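You operate a simulated robot arm through the tools that you are given. There is no shell and no other tool. Be economical: measure what you need, move in short steps, check, and stop when the job is done.

Carry out the task below with a simulated robot arm. There is one attempt and no reset: what you move stays moved.

## Task
Test the compressor's relief valve by lifting the green knob.
Fine: first switch off and shut the blue valve, which stays shut; switch on again after; the yellow valve stays shut.
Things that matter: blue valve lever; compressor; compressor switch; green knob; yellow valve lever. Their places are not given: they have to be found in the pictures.

The check looks at the end state, three seconds after you hand in, the way a careful person would. Anything else that was tipped, shoved, dropped, spilled or broken makes it a failure.

## Robot
A 6-joint arm with a two-finger parallel gripper, fixed in place. Base frame: the origin is at the foot of the arm, x ahead of it, y to its left, z up. Lengths are in mm, angles in rad, forces in N, time in s.
With the tool pointing down near the work surface it reaches from about 300 to 700 mm from the base axis. Its first joint turns from -2.897 to 2.897 rad. Payload 4.1 kg.
The tool frame sits at the grasp point between the pads (the TCP): z along the fingers, y along the line on which they close. The tips reach 23 mm beyond it. The gripper opens to 94 mm. The fingers are 38 mm wide and 10 mm thick; the gripper's body (54 by 96 mm) begins 39 mm behind the TCP.
Orientation is told as [roll, pitch, yaw] about the base's x, y, z axes, in that order, counted from this pose: with the fingers straight down and closing along the base's y, the tool's x points along the base's -x, its y along +y and its z along -z.

## Interface
- The arm moves only by the tool move_arm. Its argument "motion" is a list of rows, each a list of 3 entries, a list of its own where there are three numbers: the turn, a rotation vector about the base's x, y, z in rad, then the shift along the base's x, y, z in m, then the gripper command, from -1 (shut) to 1 (fully open), values between in proportion. In form: [[[wx, wy, wz], [x, y, z], grip], ...]. A call has 1 to 20 rows; each row is the pose to reach, as a shift and turn from the pose commanded when the call began. Each row takes 0.2 s and may step no farther than 50 mm and 0.15 rad from the row before; otherwise, or with a gripper value out of range, the whole call is refused. Where a pose cannot be reached the arm comes as near as it can. A force on the tool above 40 N (or 10 N above the force at the start of the call, whichever is more), or a blocked arm, ends the call early, and 0.2 s more pass. The fingers move at their own pace (about 45 mm/s each) and stop on an object; they squeeze with about 34 N. The grip force told is the motor's: it shows also when the fingers shut on nothing. Time passes only in rows, and 0.2 s behind the last, so rows that repeat a pose let the fingers close. It gives the time, the measured TCP pose, the force on the tool (base axes), the opening and the grip force at its end, in the units of the frame above (readings bear some noise), with the torque about the TCP (base axes, N m) and any sound that the robot's microphone picked up.
- Cameras (640 x 400 px; columns grow to the right, rows downward): "scene" is fixed at [49.5, -498.4, 1311.4]; the picture's right is [0.51, -0.86, 0.00], its down [-0.40, -0.24, -0.89] and it looks along [0.76, 0.45, -0.47] (base axes); focal length 315 px, centre (320, 200). "wrist" rides on the gripper at [86, 16, -75] in the tool frame; the picture's right is [-0.18, 0.98, 0.00], its down [-0.58, -0.11, -0.81] and it looks along [-0.79, -0.15, 0.59] (tool axes); focal length 243 px, centre (320, 200).
- get_image(camera): a new picture of that camera. It takes no simulated time.
- slide_trunk(by): slides the trunk up (or, below 0, down) by that many mm; the arm rides with it, the base frame stays. It gives what a move gives, with no picture.
- probe_pixels(camera, pixels): for up to 12 pixels [column, row] of the newest picture of that camera ("zoom" is the newest enlarged one), the place [x, y, z] in the base frame of the surface seen there, good to about 2 mm. It takes no simulated time.
- close_up(camera, box): a new picture of the part [left, top, right, bottom] of that camera's present view, enlarged. It takes no simulated time.
- close_job(): hands the job in; it is judged then, once.

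Go step by step. Measure first, check grasps and placings, and put right what went wrong. The budget is 80 turns and 54 pictures, counting those below and the enlarged ones. Unless the task says otherwise, let go and move clear before handing in, and close with one line.

The tools are called as name(argument=value, ...) on one line, values as JSON. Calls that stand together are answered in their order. move_arm: Moves the arm, as the interface text tells. Its arguments: {"type":"object","properties":{"motion":{"type":"array"}},"required":["motion"]} The other tools are called the same way: slide_trunk (by) slides the trunk up or down; get_image (camera) takes a picture; probe_pixels (camera, pixels) gives the place of the surface under pixels of a picture; close_up (camera, box) takes an enlarged picture of a part of a camera's view; close_job () hands the job in.

At the start:

```text
time: 0.0
eef_pos: [392.5, 20.5, 1081.9]
tcp_rot: [0.001, -0.002, -0.002]
wrist_force: [-0.1, 0.5, -0.7]
moment: [0.0, 0.0, -0.02]
width: 94.1
grip_force: 0.1
trunk travel left (down, up): [-475.0, 115.0]
```

scene: 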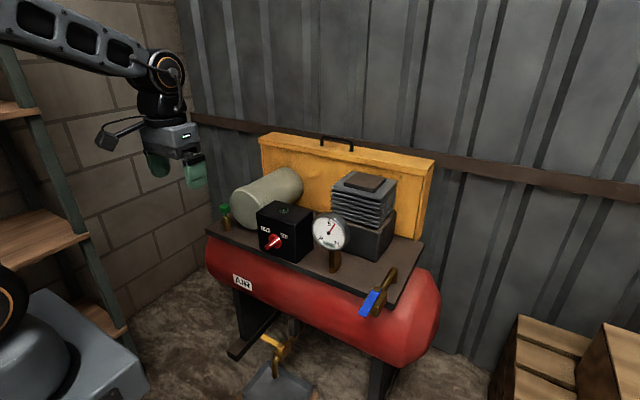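
wrist: 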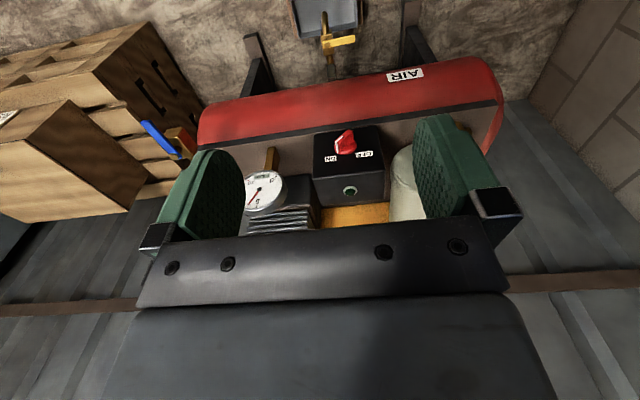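

The scene shows the compressor with switch near (275,241), blue lever near (372,302), green knob near (225,210), yellow lever near (275,345). I'll enlarge these areas.

close_up(camera="scene", box=[200, 180, 320, 260])

close_up(camera="scene", box=[320, 240, 440, 320])

close_up(camera="scene", box=[220, 310, 355, 400])

probe_pixels(camera="scene", pixels=[[225, 208], [225, 222], [274, 240], [270, 246], [262, 240], [285, 210], [310, 240], [372, 302], [385, 285], [328, 230], [275, 345], [265, 210]])

```text
5.00 times, centred on (260, 220) of scene
```

zoom: 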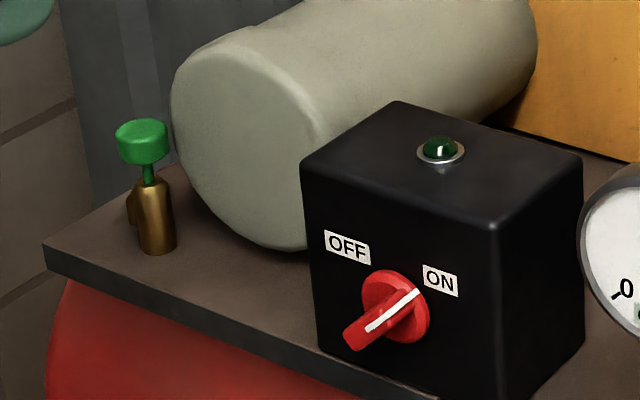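

```text
5.00 times, centred on (380, 280) of scene
```

zoom: 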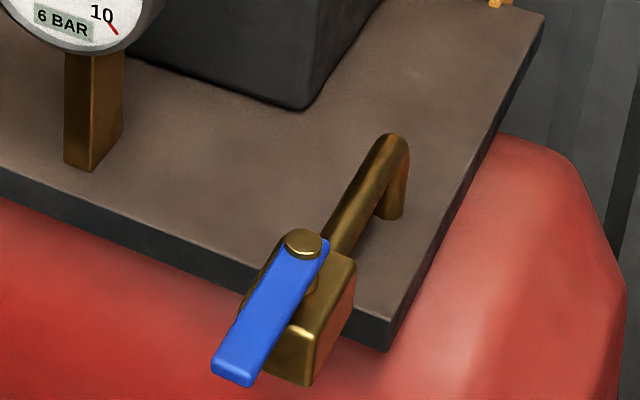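

```text
4.44 times, centred on (288, 355) of scene
```

zoom: 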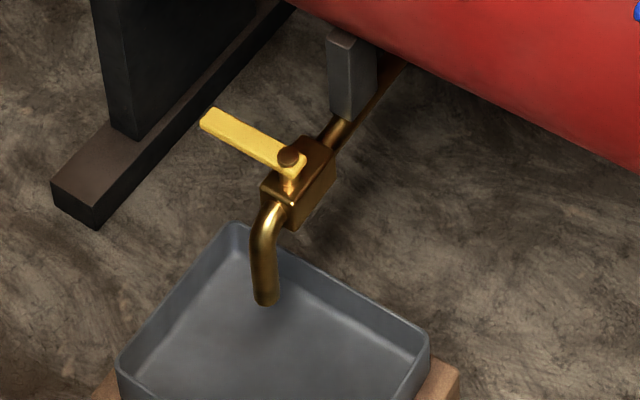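

```text
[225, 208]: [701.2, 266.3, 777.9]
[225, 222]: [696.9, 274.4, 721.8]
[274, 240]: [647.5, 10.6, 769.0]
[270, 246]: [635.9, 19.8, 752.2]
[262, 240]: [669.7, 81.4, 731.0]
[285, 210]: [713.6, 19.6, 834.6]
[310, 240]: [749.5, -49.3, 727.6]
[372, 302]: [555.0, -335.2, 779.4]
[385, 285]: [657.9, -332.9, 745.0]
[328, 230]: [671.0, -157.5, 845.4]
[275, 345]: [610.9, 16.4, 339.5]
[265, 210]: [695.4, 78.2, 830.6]
```

The switch points to ON, the blue lever lies along its pipe (open), and the yellow lever lies across its pipe (shut). I need precise geometry of the switch now.

close_up(camera="scene", box=[250, 215, 310, 265])

close_up(camera="wrist", box=[300, 110, 400, 210])

```text
8.00 times, centred on (280, 240) of scene
```

zoom: 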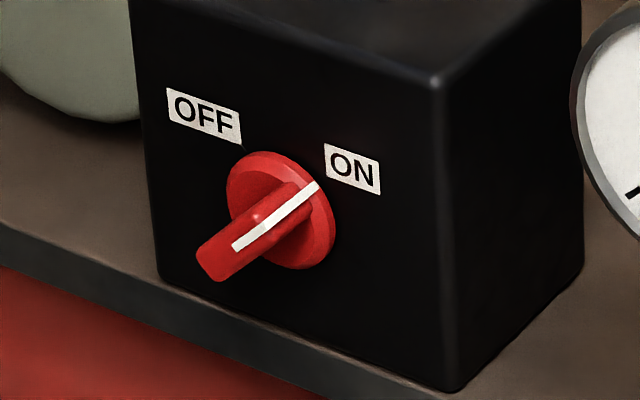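

```text
4.00 times, centred on (350, 160) of wrist
```

zoom: 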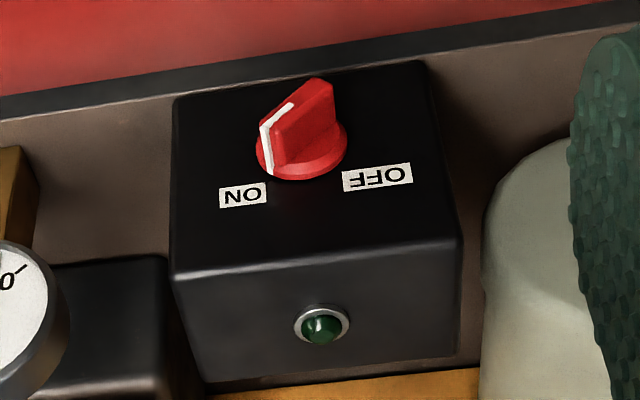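

I'll retake the switch close-up to probe it finely.

close_up(camera="scene", box=[250, 215, 310, 265])

probe_pixels(camera="zoom", pixels=[[318, 185], [236, 247], [275, 217], [205, 255], [222, 275], [240, 195], [320, 240], [205, 115], [352, 167], [300, 310], [430, 120], [240, 225]])

```text
8.00 times, centred on (280, 240) of scene
```

zoom: 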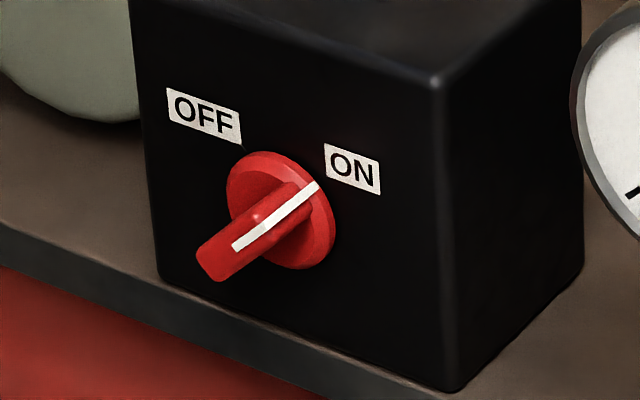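

```text
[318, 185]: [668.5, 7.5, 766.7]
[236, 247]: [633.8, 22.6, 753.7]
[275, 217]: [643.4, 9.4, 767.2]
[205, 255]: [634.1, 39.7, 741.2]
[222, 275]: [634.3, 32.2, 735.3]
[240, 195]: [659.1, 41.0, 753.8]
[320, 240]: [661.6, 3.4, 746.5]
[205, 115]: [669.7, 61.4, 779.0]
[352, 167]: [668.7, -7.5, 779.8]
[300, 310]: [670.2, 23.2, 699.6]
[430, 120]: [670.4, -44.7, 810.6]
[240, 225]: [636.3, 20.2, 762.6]
```

The switch front plane is x≈670, with knob centre about y=27, z=751 and the blade sticking out to x≈634. I'll measure the tank clearance and the blue valve.

probe_pixels(camera="scene", pixels=[[262, 265], [262, 275], [250, 285], [265, 310], [207, 232], [210, 245], [240, 272], [340, 290], [340, 300], [340, 320], [420, 240], [290, 200]])

close_up(camera="scene", box=[345, 255, 415, 325])

```text
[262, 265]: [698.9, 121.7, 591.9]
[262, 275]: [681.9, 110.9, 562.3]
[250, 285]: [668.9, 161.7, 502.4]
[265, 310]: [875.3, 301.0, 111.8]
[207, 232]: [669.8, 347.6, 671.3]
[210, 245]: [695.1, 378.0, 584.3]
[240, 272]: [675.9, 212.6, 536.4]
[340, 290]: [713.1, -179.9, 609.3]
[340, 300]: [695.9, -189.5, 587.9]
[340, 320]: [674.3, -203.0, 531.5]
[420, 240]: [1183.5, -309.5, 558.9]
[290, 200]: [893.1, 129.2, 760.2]
```

```text
5.71 times, centred on (380, 290) of scene
```

zoom: 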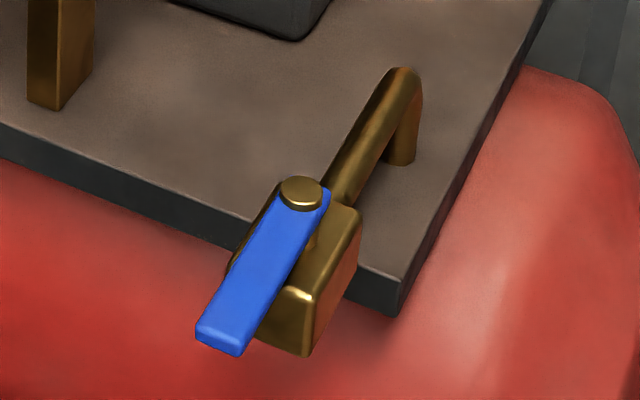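

The tank's front is at x≈668, so the space in front is free for a horizontal tool. Now I'll measure the blue lever.

probe_pixels(camera="zoom", pixels=[[300, 187], [300, 205], [200, 325], [240, 345], [265, 270], [218, 342], [330, 200], [320, 300], [300, 345], [340, 180], [400, 80], [345, 240]])

close_up(camera="scene", box=[205, 195, 245, 235])

probe_pixels(camera="zoom", pixels=[[320, 150], [280, 210], [360, 210], [320, 240], [320, 280], [320, 340], [340, 420], [240, 350]])

```text
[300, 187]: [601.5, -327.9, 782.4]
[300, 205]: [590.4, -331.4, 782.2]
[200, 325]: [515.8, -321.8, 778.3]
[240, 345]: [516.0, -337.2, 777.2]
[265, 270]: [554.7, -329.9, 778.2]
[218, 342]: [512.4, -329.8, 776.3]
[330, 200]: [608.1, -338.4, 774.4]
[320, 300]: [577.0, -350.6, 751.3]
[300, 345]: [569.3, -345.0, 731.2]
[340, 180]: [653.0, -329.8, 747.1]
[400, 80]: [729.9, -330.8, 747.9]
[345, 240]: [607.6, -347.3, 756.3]
```

```text
10.00 times, centred on (225, 215) of scene
```

zoom: 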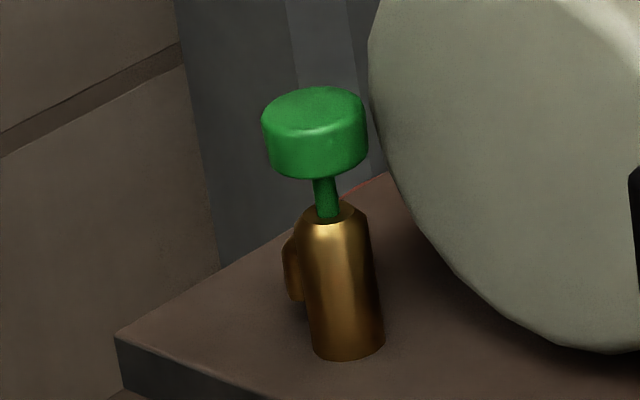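

```text
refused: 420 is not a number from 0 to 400
```

probe_pixels(camera="zoom", pixels=[[313, 95], [313, 112], [268, 140], [364, 140], [315, 155], [315, 175], [325, 195], [335, 230], [345, 340], [295, 270], [378, 150], [420, 250]])

```text
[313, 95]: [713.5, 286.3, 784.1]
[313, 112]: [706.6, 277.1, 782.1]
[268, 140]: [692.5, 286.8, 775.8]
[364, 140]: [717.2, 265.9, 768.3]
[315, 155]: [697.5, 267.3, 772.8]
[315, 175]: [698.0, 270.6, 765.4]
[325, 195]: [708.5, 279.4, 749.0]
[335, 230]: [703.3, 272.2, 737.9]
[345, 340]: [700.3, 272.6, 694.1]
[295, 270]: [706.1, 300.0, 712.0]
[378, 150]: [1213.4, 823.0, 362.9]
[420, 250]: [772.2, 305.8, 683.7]
```

Green knob: centre about (709, 279), z 764–783, and the blue pivot is about (598, -330) with the lever end at x=513, z≈778. I'll turn the tool horizontal (pointing +x) while it's high up.

move_arm(motion=[[[0, -0.143, 0], [0.008, 0, 0], 0], [[0, -0.286, 0], [0.016, 0, 0], 0], [[0, -0.428, 0], [0.024, 0, 0], 0], [[0, -0.571, 0], [0.032, 0, 0], 0], [[0, -0.714, 0], [0.04, 0, 0], 0], [[0, -0.857, 0], [0.048, 0, 0], 0], [[0, -1.0, 0], [0.056, 0, 0], 0], [[0, -1.142, 0], [0.064, 0, 0], 0], [[0, -1.285, 0], [0.072, 0, 0], 0], [[0, -1.428, 0], [0.08, 0, 0], 0], [[0, -1.571, 0], [0.088, 0, 0], 0], [[0, -1.571, 0], [0.088, 0, 0], 0]])

slide_trunk(by=-330)

get_image(camera="scene")

get_image(camera="wrist")

```text
time: 2.6
eef_pos: [484.4, 60.0, 1080.5]
tcp_rot: [1.637, -1.572, -1.642]
wrist_force: [-0.6, 0.0, 0.5]
moment: [0.01, -0.02, 0.03]
width: 46.8
grip_force: 0.0
out of reach, approached as far as the arm can: row 7, 8, 9, 10, 11, 12
trunk travel left (down, up): [-475.0, 115.0]
```

```text
time: 5.8
eef_pos: [483.6, 59.6, 752.2]
tcp_rot: [0.41, -1.57, -0.416]
wrist_force: [0.7, 0.5, 1.2]
moment: [0.03, 0.0, -0.03]
width: 46.9
grip_force: 0.1
trunk travel left (down, up): [-145.0, 445.0]
```

```text
43 pictures are left
```

scene: 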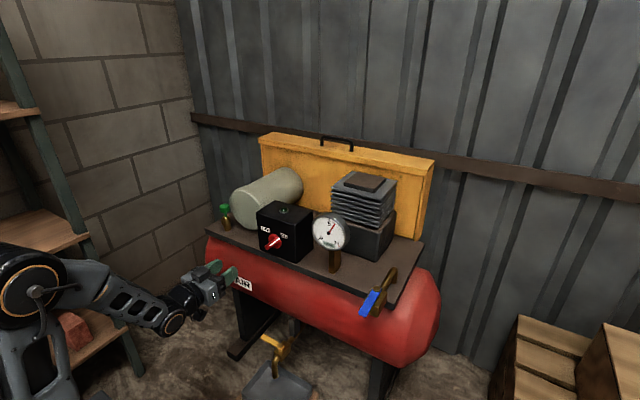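

```text
42 pictures are left
```

wrist: 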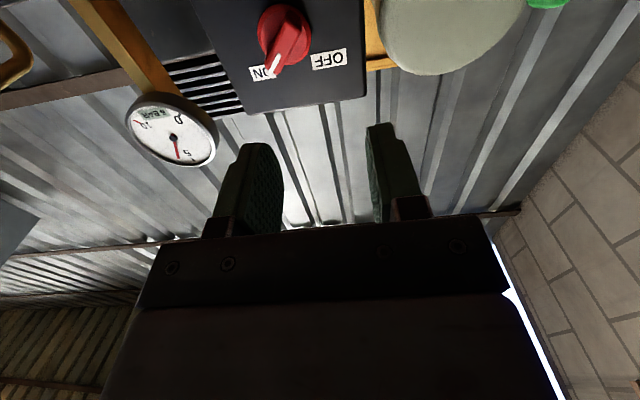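

The tool is horizontal at (484, 60, 752) and the switch is ahead. I'll roll +45° about x so that the fingers close across the blade, and line up with its axis at a standoff.

move_arm(motion=[[[0.131, 0, 0], [0.013, -0.005, 0], 0], [[0.262, 0, 0], [0.026, -0.011, 0], 0], [[0.393, 0, 0], [0.039, -0.017, 0], 0], [[0.524, 0, 0], [0.052, -0.022, 0], 0], [[0.654, 0, 0], [0.065, -0.028, 0], 0], [[0.785, 0, 0], [0.078, -0.033, 0], 0], [[0.785, 0, 0], [0.078, -0.033, 0], 0]])

get_image(camera="wrist")

```text
time: 7.5
eef_pos: [529.8, 49.3, 825.1]
tcp_rot: [1.2, -1.489, -1.213]
wrist_force: [0.5, 1.4, 0.6]
moment: [-0.01, 0.05, -0.01]
width: 46.8
grip_force: 0.1
out of reach, approached as far as the arm can: row 1, 2, 3, 4, 5, 6, 7
trunk travel left (down, up): [-145.0, 445.0]
```

```text
41 pictures are left
```

wrist: 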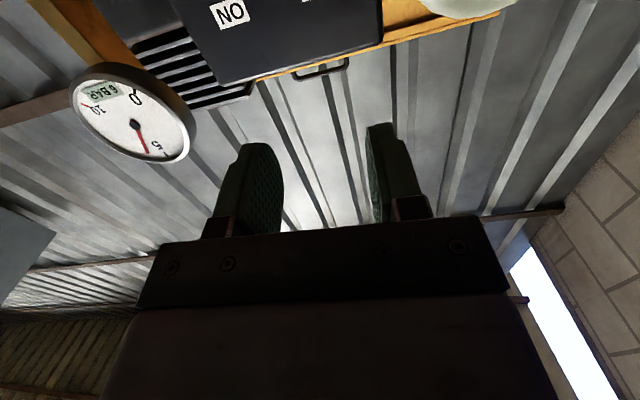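

The 45° roll was out of reach and the arm only rose, so a fully horizontal tool is a poor posture here. I'll tilt back to about 0.6 rad forward-leaning, and push the switch instead.

move_arm(motion=[[[0, 0.148, 0], [0, 0, 0.01], -1], [[0, 0.296, 0], [0, 0, 0.02], -1], [[0, 0.444, 0], [0, 0, 0.03], -1], [[0, 0.592, 0], [0, 0, 0.04], -1], [[0, 0.74, 0], [0, 0, 0.05], -1], [[0, 0.888, 0], [0, 0, 0.05], -1], [[0, 0.888, 0], [0, 0, 0.05], -1]])

```text
time: 9.1
eef_pos: [528.5, 52.4, 873.7]
tcp_rot: [0.05, -0.649, -0.098]
wrist_force: [-0.3, 0.2, 0.6]
moment: [0.0, -0.02, -0.03]
width: 0.0
grip_force: 33.8
out of reach, approached as far as the arm can: row 3, 4
trunk travel left (down, up): [-145.0, 445.0]
```

The arm follows again; fingers are shut at (528, 52, 874), pitch -0.65. I'll set pitch to -0.2 with no yaw, and go to a standoff right of and in front of the switch.

move_arm(motion=[[[-0.006, 0.112, 0.019], [0.013, -0.02, -0.006], -1], [[-0.0125, 0.2245, 0.0385], [0.026, -0.04, -0.012], -1], [[-0.019, 0.337, 0.058], [0.039, -0.06, -0.018], -1], [[-0.025, 0.449, 0.077], [0.0515, -0.077, -0.024], -1], [[-0.025, 0.449, 0.077], [0.0515, -0.077, -0.024], -1]])

get_image(camera="wrist")

```text
time: 10.2
eef_pos: [580.1, -25.4, 851.0]
tcp_rot: [-0.003, -0.202, 0.003]
wrist_force: [-0.6, -0.5, -0.3]
moment: [-0.01, 0.01, 0.0]
width: 0.0
grip_force: 33.9
trunk travel left (down, up): [-145.0, 445.0]
```

```text
40 pictures are left
```

wrist: 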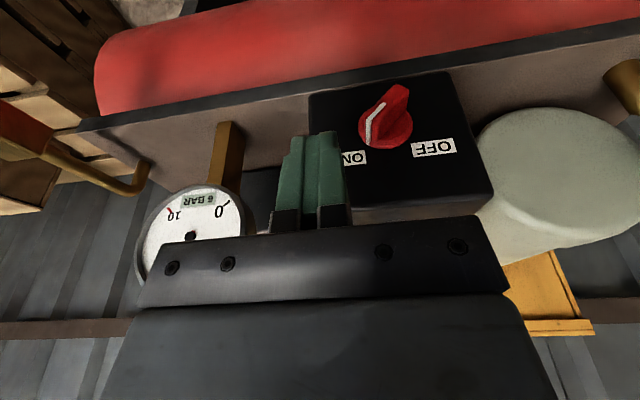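

Pose is exact, and the wrist view shows the knob at (388,120). I'll confirm its geometry from this side.

close_up(camera="wrist", box=[340, 70, 440, 170])

probe_pixels(camera="zoom", pixels=[[215, 65], [265, 65], [150, 130], [130, 185], [180, 120], [300, 180], [240, 300], [60, 350]])

```text
4.00 times, centred on (390, 120) of wrist
```

zoom: 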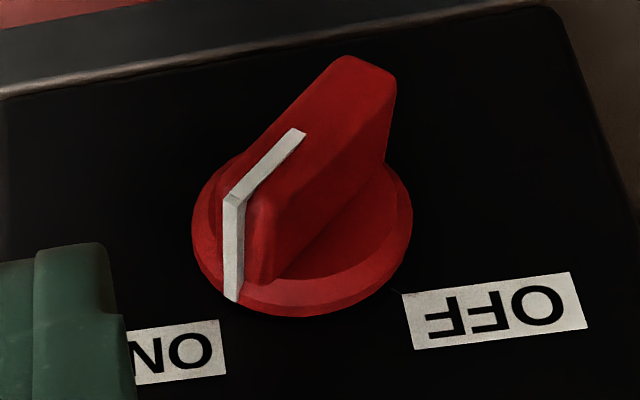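

```text
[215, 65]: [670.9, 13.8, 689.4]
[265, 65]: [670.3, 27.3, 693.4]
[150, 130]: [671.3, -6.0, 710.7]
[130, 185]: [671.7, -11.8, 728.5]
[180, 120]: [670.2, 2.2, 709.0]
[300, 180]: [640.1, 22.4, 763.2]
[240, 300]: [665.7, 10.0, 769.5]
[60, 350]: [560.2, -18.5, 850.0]
```

probe_pixels(camera="zoom", pixels=[[345, 62], [385, 80], [300, 130], [235, 192], [265, 200], [232, 290], [275, 270], [200, 220], [405, 220], [310, 308], [375, 160], [255, 165]])

```text
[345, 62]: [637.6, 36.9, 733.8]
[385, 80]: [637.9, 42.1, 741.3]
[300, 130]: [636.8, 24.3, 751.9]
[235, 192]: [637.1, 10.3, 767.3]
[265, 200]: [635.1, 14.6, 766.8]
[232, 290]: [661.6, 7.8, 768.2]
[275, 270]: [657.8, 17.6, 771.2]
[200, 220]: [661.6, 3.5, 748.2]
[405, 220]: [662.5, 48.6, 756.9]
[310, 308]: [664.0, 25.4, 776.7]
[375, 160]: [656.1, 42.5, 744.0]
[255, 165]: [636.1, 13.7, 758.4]
```

Knob centre is (y 25.5, z 752) with the ON-end of the blade at (10, 768). I'll bring the shut fingers in front of the panel, to the right of the blade.

move_arm(motion=[[[0, 0, 0], [0, 0, -0.033], -1], [[0, 0, 0], [0, 0, -0.066], -1], [[0, 0, 0], [0.025, 0, -0.066], -1], [[0, 0, 0], [0.045, 0, -0.066], -1], [[0, 0, 0], [0.054, 0, -0.066], -1], [[0, 0, 0], [0.054, 0, -0.066], -1]])

get_image(camera="wrist")

```text
time: 11.7
eef_pos: [632.2, -24.4, 786.4]
tcp_rot: [-0.002, -0.205, 0.0]
wrist_force: [0.1, -0.2, 0.1]
moment: [0.0, -0.01, 0.03]
width: 0.0
grip_force: 34.0
trunk travel left (down, up): [-145.0, 445.0]
```

```text
38 pictures are left
```

wrist: 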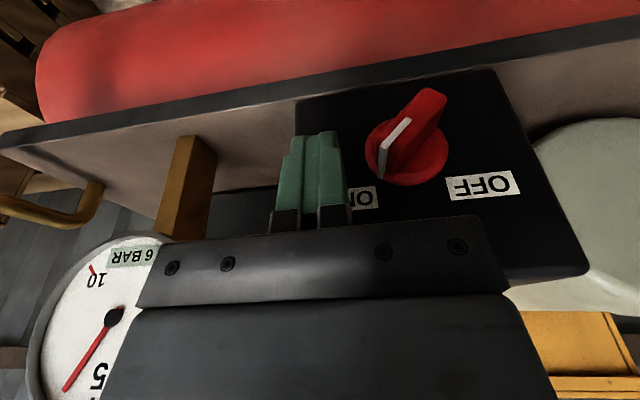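

The fingers are right of the blade and free. I'll push left slowly.

move_arm(motion=[[[0, 0, 0], [0, 0.01, 0], -1], [[0, 0, 0], [0, 0.015, 0], -1], [[0, 0, 0], [0, 0.02, 0], -1], [[0, 0, 0], [0, 0.025, 0], -1], [[0, 0, 0], [0, 0.03, 0], -1], [[0, 0, 0], [0, 0.034, 0], -1], [[0, 0, 0], [0, 0.038, 0], -1], [[0, 0, 0], [0, 0.042, 0], -1], [[0, 0, 0], [0, 0.042, 0], -1]])

get_image(camera="wrist")

```text
time: 13.0
eef_pos: [634.1, 11.0, 796.5]
tcp_rot: [-0.005, -0.231, 0.011]
wrist_force: [-9.7, -4.6, 21.6]
moment: [0.08, 0.12, -0.01]
width: 0.0
grip_force: 34.1
trunk travel left (down, up): [-145.0, 445.0]
stopped in row 6: the force on the tool passed its limit at 43 N (the readings are from after the stop); the commanded pose is now the measured one
```

```text
37 pictures are left
```

wrist: 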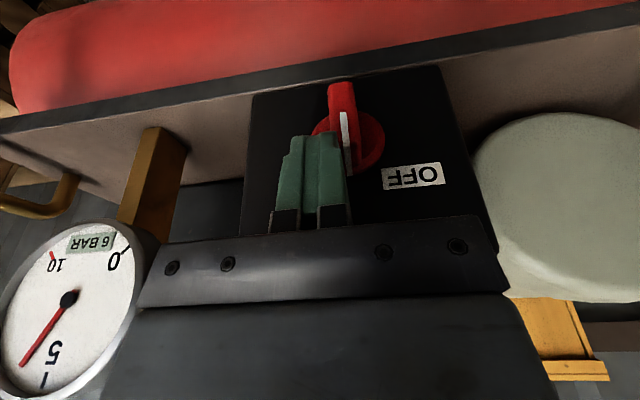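

The knob has turned to about vertical but the finger rode up onto its end (z 796). Let me look closely.

close_up(camera="wrist", box=[270, 70, 410, 210])

close_up(camera="scene", box=[250, 205, 310, 265])

```text
2.86 times, centred on (340, 140) of wrist
```

zoom: 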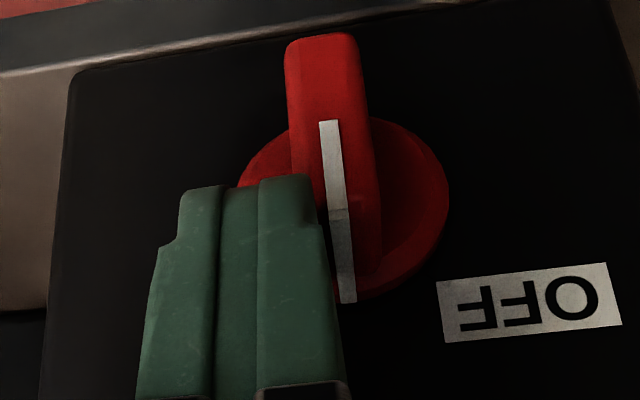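

```text
6.67 times, centred on (280, 235) of scene
```

zoom: 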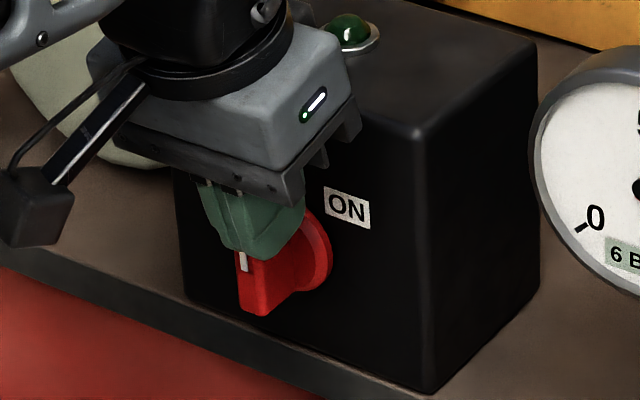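

The blade is about vertical with the finger on its upper right corner. I'll back off 8 mm, go down 12 mm, and push left again.

move_arm(motion=[[[0, 0, 0], [0, -0.005, 0], -1], [[0, 0.03, 0], [0, -0.01, 0], -1], [[0, 0.03, 0], [0, -0.01, -0.006], -1], [[0, 0.03, 0], [0, -0.01, -0.012], -1], [[0, 0.03, 0], [0, -0.01, -0.012], -1]])

close_up(camera="wrist", box=[270, 70, 410, 210])

```text
time: 14.3
eef_pos: [634.2, -3.0, 784.4]
tcp_rot: [-0.008, -0.203, 0.004]
wrist_force: [-12.6, -11.8, 12.7]
moment: [-0.15, 0.24, 0.07]
width: 0.0
grip_force: 34.2
trunk travel left (down, up): [-145.0, 445.0]
stopped in row 5: the force on the tool passed its limit at 41 N (the readings are from after the stop); the commanded pose is now the measured one
```

```text
2.86 times, centred on (340, 140) of wrist
```

zoom: 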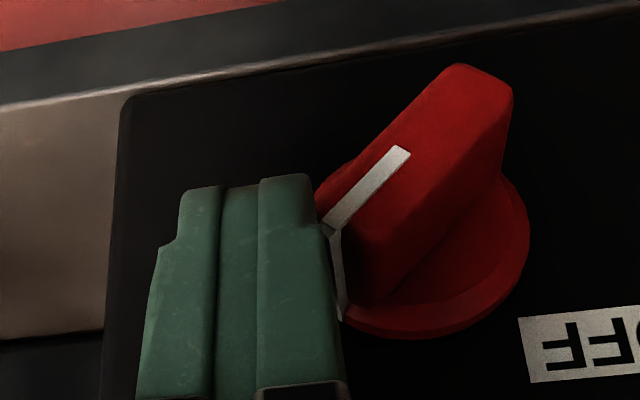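

The knob is sprung (bistable) and returned towards ON. I'll back off, go lower for a firmer contact, and push past the middle.

move_arm(motion=[[[0, 0, 0], [-0.002, -0.006, 0], -1], [[0, 0, 0], [-0.002, -0.012, 0], -1], [[0, 0, 0], [-0.002, -0.012, -0.005], -1], [[0, 0, 0], [-0.002, -0.012, -0.01], -1], [[0, 0, 0], [-0.002, -0.012, -0.01], -1]])

move_arm(motion=[[[0, 0, 0], [0, 0.005, 0], -1], [[0, 0, 0], [0, 0.01, 0], -1], [[0, 0, 0], [0, 0.013, 0], -1], [[0, 0, 0], [0, 0.016, 0], -1], [[0, 0, 0], [0, 0.019, 0], -1], [[0, 0, 0], [0, 0.022, 0], -1], [[0, 0, 0], [0, 0.025, 0], -1], [[0, 0, 0], [0, 0.028, 0], -1], [[0, 0, 0], [0, 0.031, 0], -1], [[0, 0, 0], [0, 0.033, 0], -1]])

close_up(camera="wrist", box=[270, 70, 410, 210])

```text
time: 15.5
eef_pos: [632.7, -14.8, 774.9]
tcp_rot: [-0.009, -0.207, 0.005]
wrist_force: [6.7, 1.4, 16.2]
moment: [0.18, -0.28, 0.0]
width: 0.0
grip_force: 34.1
trunk travel left (down, up): [-145.0, 445.0]
```

```text
time: 17.3
eef_pos: [633.9, 9.0, 776.8]
tcp_rot: [-0.014, -0.21, 0.003]
wrist_force: [-2.5, -25.5, 9.7]
moment: [-0.5, 0.07, -0.03]
width: 0.0
grip_force: 34.4
trunk travel left (down, up): [-145.0, 445.0]
stopped in row 9: the force on the tool passed its limit at 42 N (the readings are from after the stop); the commanded pose is now the measured one
```

```text
2.86 times, centred on (340, 140) of wrist
```

zoom: 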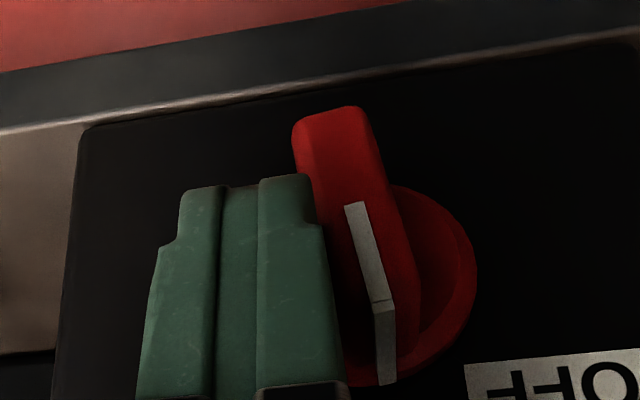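

The blade is now past the middle toward OFF and the finger tip blocks its lower half. I'll raise 8 mm while nudging left.

move_arm(motion=[[[0, 0, 0], [0, 0, 0.004], -1], [[0, 0, 0], [0, 0.001, 0.008], -1], [[0, 0, 0], [0, 0.004, 0.01], -1], [[0, 0, 0], [0, 0.007, 0.011], -1], [[0, 0, 0], [0, 0.009, 0.011], -1], [[0, 0, 0], [0, 0.009, 0.011], -1]])

close_up(camera="wrist", box=[270, 70, 410, 210])

```text
time: 18.7
eef_pos: [633.7, 17.9, 787.0]
tcp_rot: [-0.013, -0.206, 0.005]
wrist_force: [-1.1, -31.9, 0.6]
moment: [-0.73, 0.06, -0.07]
width: 0.0
grip_force: 34.4
trunk travel left (down, up): [-145.0, 445.0]
```

```text
2.86 times, centred on (340, 140) of wrist
```

zoom: 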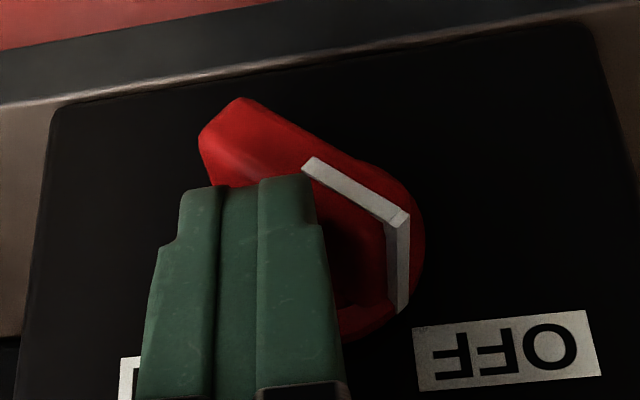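

The pointer has reached OFF. I'll back off right, pull out, and check.

move_arm(motion=[[[0, 0, 0], [0, -0.01, 0], -1], [[0, 0, 0], [-0.005, -0.025, 0], -1], [[0, 0, 0], [-0.035, -0.035, 0.01], -1], [[0, 0, 0], [-0.07, -0.06, 0.04], -1], [[0, 0, 0], [-0.09, -0.09, 0.07], -1], [[0, 0, 0], [-0.09, -0.09, 0.07], -1]])

get_image(camera="wrist")

```text
refused: row 4 steps farther than a row can; nothing moved
```

```text
31 pictures are left
```

wrist: 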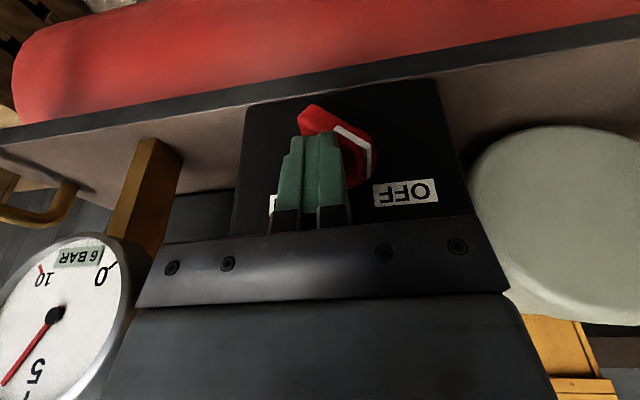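

The pointer stays at OFF. I'll withdraw with shorter steps and travel in front of the machine to above the blue lever.

move_arm(motion=[[[0, 0, 0], [0, -0.01, 0], -1], [[0, 0, 0], [-0.005, -0.025, 0], -1], [[0, 0, 0], [-0.04, -0.03, 0.01], -1], [[0, 0.05, 0], [-0.07, -0.05, 0.035], -1], [[0, 0.1, 0], [-0.1, -0.07, 0.065], -0.5], [[0, 0.15, 0], [-0.1, -0.115, 0.075], 0], [[0, 0.2, 0], [-0.1, -0.16, 0.075], 0], [[0, 0.2, 0], [-0.1, -0.205, 0.075], 0], [[0, 0.2, 0], [-0.1, -0.25, 0.075], 0], [[0, 0.2, 0], [-0.1, -0.295, 0.075], 0], [[0, 0.2, 0], [-0.1, -0.34, 0.075], 0], [[0, 0.2, 0], [-0.1, -0.348, 0.075], 0], [[0, 0.2, 0], [-0.1, -0.348, 0.075], 0]])

get_image(camera="wrist")

get_image(camera="scene")

```text
time: 21.5
eef_pos: [530.2, -322.4, 858.1]
tcp_rot: [-0.011, -0.004, 0.005]
wrist_force: [0.1, -0.3, 0.5]
moment: [0.01, -0.03, 0.02]
width: 47.3
grip_force: 0.2
out of reach, approached as far as the arm can: row 12, 13
trunk travel left (down, up): [-145.0, 445.0]
```

```text
30 pictures are left
```

wrist: 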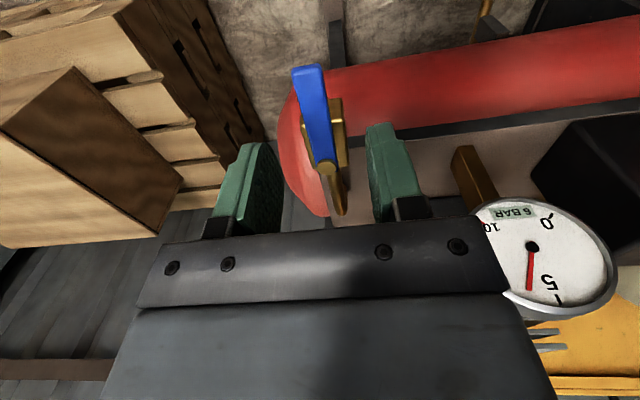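

```text
29 pictures are left
```

scene: 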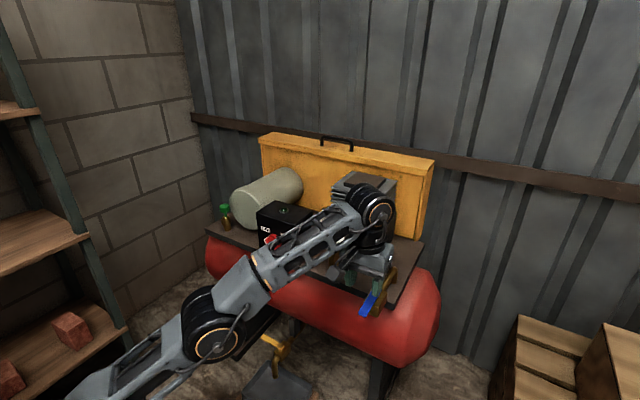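

The knob remains OFF, but this spot is at the edge of reach with the trunk this low. I'll raise the trunk 150 mm and bring the tool down to just above the lever.

slide_trunk(by=150)

move_arm(motion=[[[0, 0, 0], [0.001, -0.008, -0.045], 0], [[0, 0, 0], [0.001, -0.008, -0.09], -0.2], [[0, 0, 0], [0.001, -0.008, -0.135], -0.2], [[0, 0, 0], [0.001, -0.008, -0.18], -0.2], [[0, 0, 0], [0.001, -0.008, -0.19], -0.2], [[0, 0, 0], [0.001, -0.008, -0.19], -0.2]])

get_image(camera="wrist")

```text
time: 23.3
eef_pos: [531.3, -322.5, 1008.1]
tcp_rot: [-0.01, -0.005, 0.006]
wrist_force: [0.5, -0.5, 0.9]
moment: [-0.02, 0.0, 0.01]
width: 47.1
grip_force: 0.1
trunk travel left (down, up): [-295.0, 295.0]
```

```text
time: 24.7
eef_pos: [531.6, -331.5, 816.7]
tcp_rot: [-0.01, -0.006, 0.005]
wrist_force: [0.2, -0.1, 0.4]
moment: [0.01, 0.01, 0.0]
width: 37.6
grip_force: 0.1
trunk travel left (down, up): [-295.0, 295.0]
```

```text
28 pictures are left
```

wrist: 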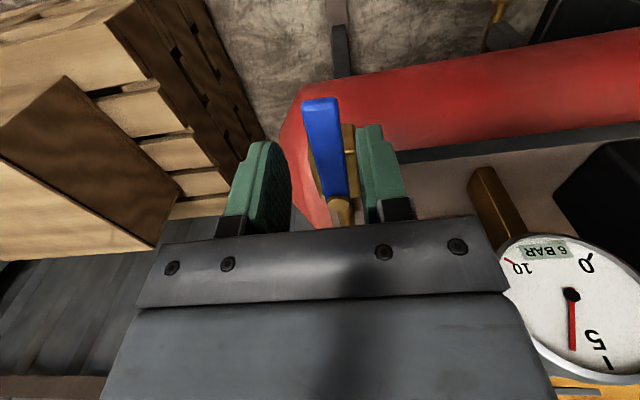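

The lever lies between the fingers. I'll descend to straddle it and narrow the fingers to a loose cage.

move_arm(motion=[[[0, 0, 0], [0, 0.001, -0.02], -0.2], [[0, 0, 0], [0, 0.001, -0.038], -0.2], [[0, 0, 0], [0, 0.001, -0.038], -0.48], [[0, 0, 0], [0, 0.001, -0.038], -0.48]])

get_image(camera="wrist")

```text
time: 25.7
eef_pos: [532.2, -331.3, 780.7]
tcp_rot: [-0.011, -0.007, 0.004]
wrist_force: [0.1, -0.1, 0.3]
moment: [0.01, -0.01, 0.02]
width: 24.4
grip_force: 0.0
trunk travel left (down, up): [-295.0, 295.0]
```

```text
27 pictures are left
```

wrist: 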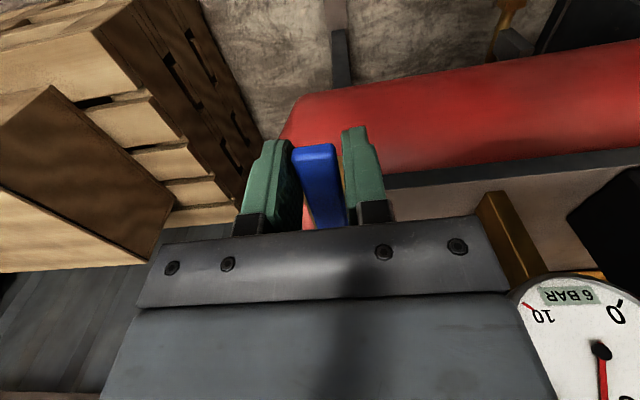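

The lever is caged. I'll start turning its end toward +y about the pivot (598,-330), a part turn first to feel whether it goes.

move_arm(motion=[[[0, 0, -0.14], [0.0006, 0.0092, 0], -0.48], [[0, 0, -0.28], [0.0026, 0.0182, 0], -0.48], [[0, 0, -0.42], [0.0057, 0.0269, 0], -0.48], [[0, 0, -0.42], [0.0057, 0.0269, 0], -0.48]])

get_image(camera="wrist")

```text
time: 26.7
eef_pos: [537.1, -303.5, 780.3]
tcp_rot: [-0.012, -0.007, -0.417]
wrist_force: [-0.1, 0.1, 0.9]
moment: [0.0, 0.02, -0.05]
width: 24.6
grip_force: 0.2
trunk travel left (down, up): [-295.0, 295.0]
```

```text
26 pictures are left
```

wrist: 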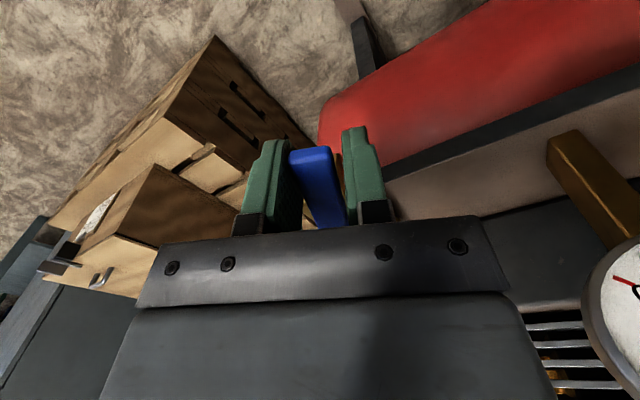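

It turns freely. I'll continue the arc to 90°.

move_arm(motion=[[[0, 0, -0.14], [0.0043, 0.0081, 0], -0.48], [[0, 0, -0.28], [0.0098, 0.0156, 0], -0.48], [[0, 0, -0.42], [0.0162, 0.0222, 0], -0.48], [[0, 0, -0.56], [0.0235, 0.0279, 0], -0.48], [[0, 0, -0.7], [0.0315, 0.0325, 0], -0.48], [[0, 0, -0.84], [0.0401, 0.0359, 0], -0.48], [[0, 0, -0.98], [0.049, 0.0381, 0], -0.48], [[0, 0, -1.1], [0.0582, 0.0391, 0], -0.48], [[0, 0, -1.14], [0.065, 0.039, 0], -0.48], [[0, 0, -1.14], [0.065, 0.039, 0], -0.48]])

get_image(camera="wrist")

get_image(camera="scene")

```text
time: 28.9
eef_pos: [600.8, -265.0, 780.2]
tcp_rot: [-0.01, -0.007, -1.556]
wrist_force: [-0.9, 1.0, -0.1]
moment: [0.01, 0.0, 0.02]
width: 24.9
grip_force: 0.5
trunk travel left (down, up): [-295.0, 295.0]
```

```text
25 pictures are left
```

wrist: 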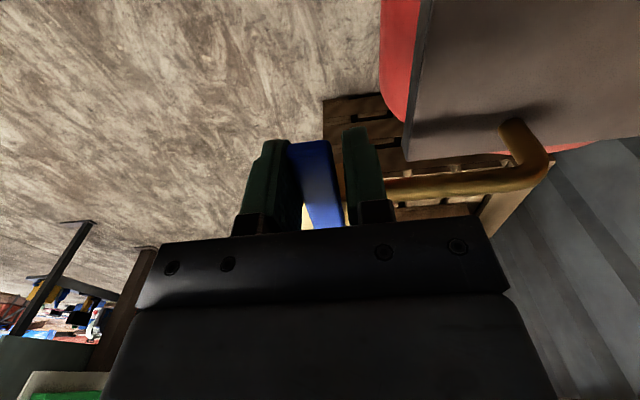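

```text
24 pictures are left
```

scene: 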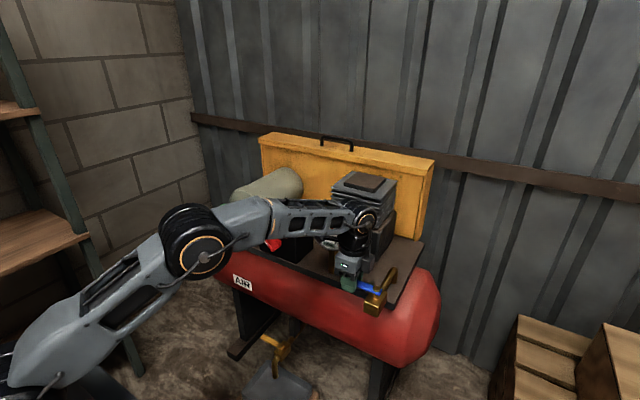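

The lever is across the pipe, against the trailing finger. I'll press a few mm more to find its stop.

move_arm(motion=[[[0, 0, 0], [0.002, 0, 0], -0.48], [[0, 0, 0], [0.004, 0, 0], -0.48], [[0, 0, 0], [0.004, 0, 0], -0.48]])

close_up(camera="scene", box=[330, 240, 420, 330])

probe_pixels(camera="zoom", pixels=[[310, 205], [340, 180], [320, 190], [290, 190], [300, 215], [270, 190], [280, 205]])

```text
time: 29.7
eef_pos: [603.9, -264.3, 780.1]
tcp_rot: [-0.011, -0.004, -1.557]
wrist_force: [-13.0, 1.4, 0.6]
moment: [0.16, 0.06, -0.27]
width: 30.1
grip_force: 6.4
trunk travel left (down, up): [-295.0, 295.0]
```

```text
4.44 times, centred on (375, 285) of scene
```

zoom: 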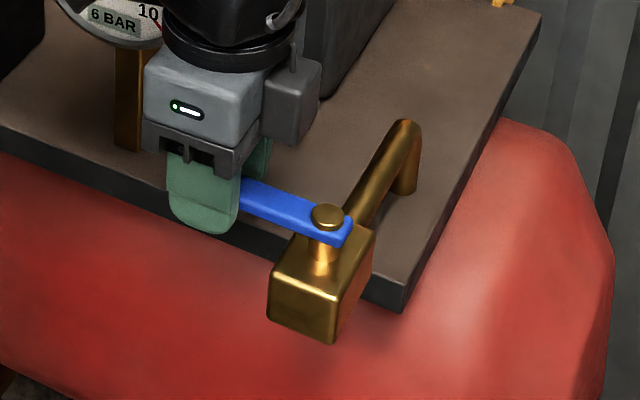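

```text
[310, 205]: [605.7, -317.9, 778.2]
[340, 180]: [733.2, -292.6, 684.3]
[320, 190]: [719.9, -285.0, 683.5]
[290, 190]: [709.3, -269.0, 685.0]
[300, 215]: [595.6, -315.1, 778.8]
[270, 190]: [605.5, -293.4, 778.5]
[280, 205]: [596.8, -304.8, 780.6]
```

The lever meets its stop squarely across the pipe, so blue is shut. I'll release it, rise, and unwind back toward the middle.

move_arm(motion=[[[0, 0, 0], [-0.005, 0, 0], -0.3], [[0, 0, 0], [-0.005, 0, 0], -0.2], [[0, 0, 0], [-0.005, 0, 0.04], -0.2], [[0, 0, 0], [-0.005, 0, 0.08], -0.2], [[0, 0, 0], [-0.01, 0, 0.12], -0.2], [[0, 0, 0.14], [-0.02, 0.02, 0.12], -0.2], [[0, 0, 0.28], [-0.03, 0.04, 0.12], -0.2], [[0, 0, 0.42], [-0.04, 0.06, 0.12], -0.2], [[0, 0, 0.56], [-0.05, 0.08, 0.12], -0.2], [[0, 0, 0.7], [-0.06, 0.1, 0.12], -0.1], [[0, 0, 0.84], [-0.07, 0.13, 0.12], 0], [[0, 0, 0.98], [-0.08, 0.16, 0.12], 0], [[0, 0, 1.12], [-0.09, 0.19, 0.12], 0], [[0, 0, 1.26], [-0.1, 0.22, 0.12], 0], [[0, 0, 1.4], [-0.1, 0.26, 0.12], 0], [[0, 0, 1.557], [-0.1, 0.3, 0.12], 0]])

```text
refused: row 16 steps farther than a row can; nothing moved
```

move_arm(motion=[[[0, 0, 0], [-0.005, 0, 0], -0.3], [[0, 0, 0], [-0.005, 0, 0], -0.2], [[0, 0, 0], [-0.005, 0, 0.04], -0.2], [[0, 0, 0], [-0.005, 0, 0.08], -0.2], [[0, 0, 0], [-0.01, 0, 0.12], -0.2], [[0, 0, 0.14], [-0.02, 0.02, 0.12], -0.2], [[0, 0, 0.28], [-0.03, 0.04, 0.12], -0.2], [[0, 0, 0.42], [-0.04, 0.06, 0.12], -0.2], [[0, 0, 0.56], [-0.05, 0.08, 0.12], -0.2], [[0, 0, 0.7], [-0.06, 0.1, 0.12], -0.1], [[0, 0, 0.84], [-0.07, 0.13, 0.12], 0], [[0, 0, 0.98], [-0.08, 0.16, 0.12], 0], [[0, 0, 1.12], [-0.09, 0.19, 0.12], 0], [[0, 0, 1.26], [-0.1, 0.22, 0.12], 0], [[0, 0, 1.4], [-0.1, 0.26, 0.12], 0], [[0, 0, 1.54], [-0.1, 0.3, 0.12], 0], [[0, 0, 1.557], [-0.1, 0.34, 0.12], 0], [[0, 0, 1.557], [-0.1, 0.38, 0.12], 0], [[0, 0, 1.557], [-0.1, 0.42, 0.12], 0]])

get_image(camera="wrist")

get_image(camera="scene")

```text
time: 33.7
eef_pos: [505.8, 156.5, 900.3]
tcp_rot: [-0.01, -0.007, 0.002]
wrist_force: [-1.1, -0.9, 0.5]
moment: [0.01, -0.02, 0.03]
width: 46.8
grip_force: 0.2
trunk travel left (down, up): [-295.0, 295.0]
```

```text
22 pictures are left
```

wrist: 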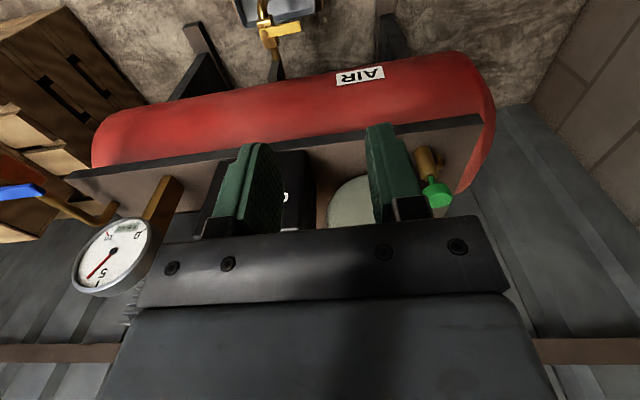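

```text
21 pictures are left
```

scene: 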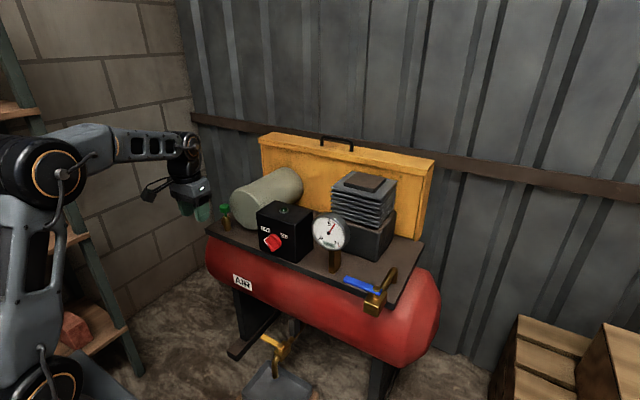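

The blue lever is shut across its pipe and the switch is at OFF. I'll probe the space around the green knob and the beige cylinder beside it.

probe_pixels(camera="scene", pixels=[[233, 205], [235, 215], [240, 200], [240, 222], [248, 205], [232, 195], [262, 180], [224, 209], [228, 226]])

close_up(camera="wrist", box=[380, 110, 500, 230])

probe_pixels(camera="zoom", pixels=[[285, 245], [325, 235], [305, 280], [300, 225], [345, 225], [255, 240], [370, 255], [240, 130]])

```text
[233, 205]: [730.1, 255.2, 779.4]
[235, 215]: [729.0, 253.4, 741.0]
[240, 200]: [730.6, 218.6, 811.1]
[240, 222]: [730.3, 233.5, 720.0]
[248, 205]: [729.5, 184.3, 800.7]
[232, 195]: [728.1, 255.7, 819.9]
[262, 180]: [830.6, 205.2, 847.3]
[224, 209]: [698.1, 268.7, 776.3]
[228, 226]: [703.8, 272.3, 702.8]
```

```text
3.33 times, centred on (440, 170) of wrist
```

zoom: 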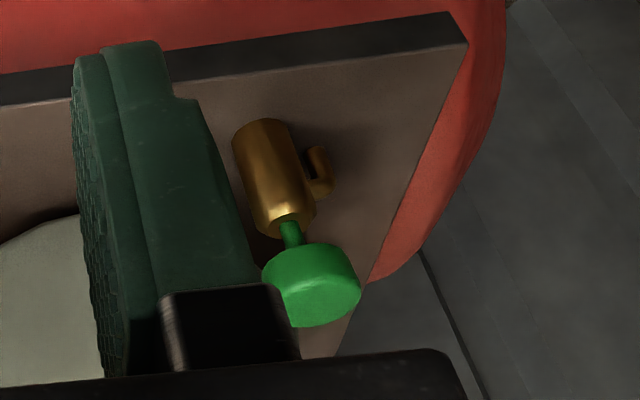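

```text
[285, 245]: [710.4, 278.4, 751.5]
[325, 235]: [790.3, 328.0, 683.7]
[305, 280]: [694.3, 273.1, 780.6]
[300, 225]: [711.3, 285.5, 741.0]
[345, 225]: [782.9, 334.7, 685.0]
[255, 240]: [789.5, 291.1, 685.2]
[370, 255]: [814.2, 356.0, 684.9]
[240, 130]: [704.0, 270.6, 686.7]
```

The cylinder front is at x≈730 and the knob centre at (709, 279), z 764–783. I'll set pitch -0.5 and go to a standoff along the tool axis.

move_arm(motion=[[[0, -0.1, 0], [0.03, 0.0245, -0.01], 0.06], [[0, -0.2, 0], [0.06, 0.049, -0.02], 0.06], [[0, -0.3, 0], [0.09, 0.0735, -0.03], 0.06], [[0, -0.4, 0], [0.12, 0.098, -0.04], 0.06], [[0, -0.5, 0], [0.153, 0.1225, -0.054], 0.06], [[0, -0.5, 0], [0.153, 0.1225, -0.054], 0.06]])

get_image(camera="wrist")

```text
time: 35.1
eef_pos: [658.8, 277.5, 844.7]
tcp_rot: [-0.011, -0.508, 0.002]
wrist_force: [-0.4, 0.7, 0.1]
moment: [-0.01, 0.01, 0.04]
width: 49.8
grip_force: 0.1
trunk travel left (down, up): [-295.0, 295.0]
```

```text
19 pictures are left
```

wrist: 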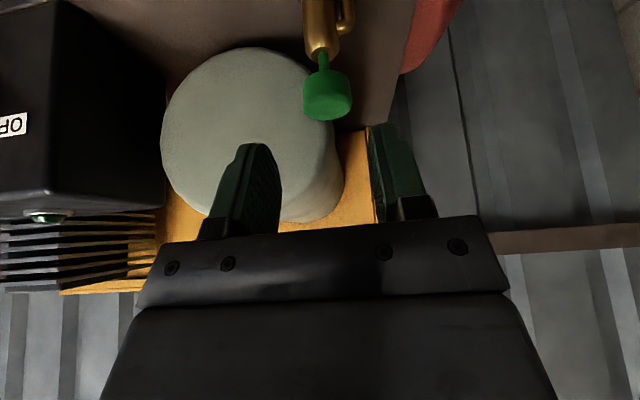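

The knob sits centred between the open fingers. I'll slide in along the tool axis.

move_arm(motion=[[[0, 0, 0], [0.013, 0.001, -0.023], 0.06], [[0, 0, 0], [0.026, 0.0015, -0.046], 0.06], [[0, 0, 0], [0.038, 0.0015, -0.067], 0.06], [[0, 0, 0], [0.038, 0.0015, -0.067], 0.06]])

get_image(camera="wrist")

close_up(camera="scene", box=[190, 180, 260, 250])

```text
time: 36.1
eef_pos: [697.1, 281.0, 777.4]
tcp_rot: [-0.01, -0.506, 0.001]
wrist_force: [0.8, -0.7, -0.2]
moment: [0.0, -0.01, -0.01]
width: 49.9
grip_force: 0.1
trunk travel left (down, up): [-295.0, 295.0]
```

```text
18 pictures are left
```

wrist: 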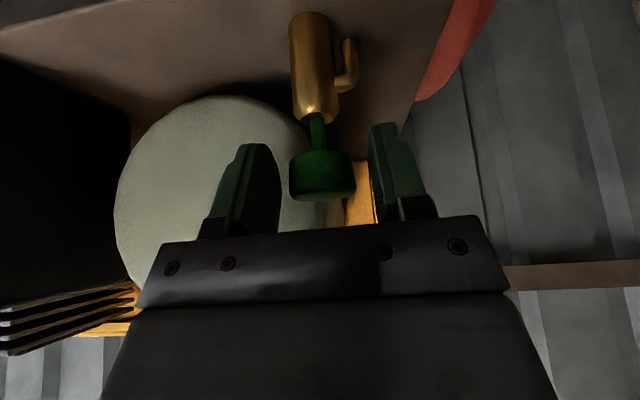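

```text
5.71 times, centred on (225, 215) of scene
```

zoom: 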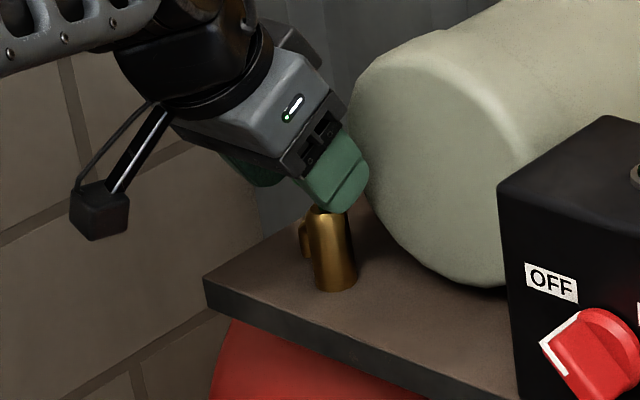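

The knob is centred between the fingers. Closing on it.

move_arm(motion=[[[0, 0, 0], [0, 0, 0], -1], [[0, 0, 0], [0, 0, 0], -1], [[0, 0, 0], [0, 0, 0], -1]])

```text
time: 36.9
eef_pos: [695.9, 279.5, 778.5]
tcp_rot: [-0.011, -0.505, 0.001]
wrist_force: [-0.8, -5.1, -0.9]
moment: [0.14, 0.14, 0.05]
width: 29.4
grip_force: 44.9
trunk travel left (down, up): [-295.0, 295.0]
```

Gripped at 29 mm width. Now I'll lift gently.

move_arm(motion=[[[0, 0, 0], [0, 0, 0.002], -1], [[0, 0, 0], [0, 0, 0.004], -1], [[0, 0, 0], [0, 0, 0.006], -1], [[0, 0, 0], [0, 0, 0.008], -1], [[0, 0, 0], [0, 0, 0.008], -1]])

get_image(camera="wrist")

```text
time: 38.1
eef_pos: [695.8, 280.0, 787.3]
tcp_rot: [-0.011, -0.505, 0.003]
wrist_force: [-15.5, -12.5, -4.3]
moment: [0.47, 0.35, -0.01]
width: 29.1
grip_force: 45.2
trunk travel left (down, up): [-295.0, 295.0]
```

```text
16 pictures are left
```

wrist: 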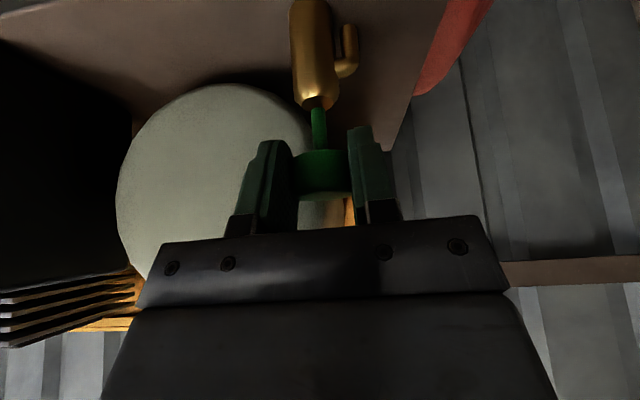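

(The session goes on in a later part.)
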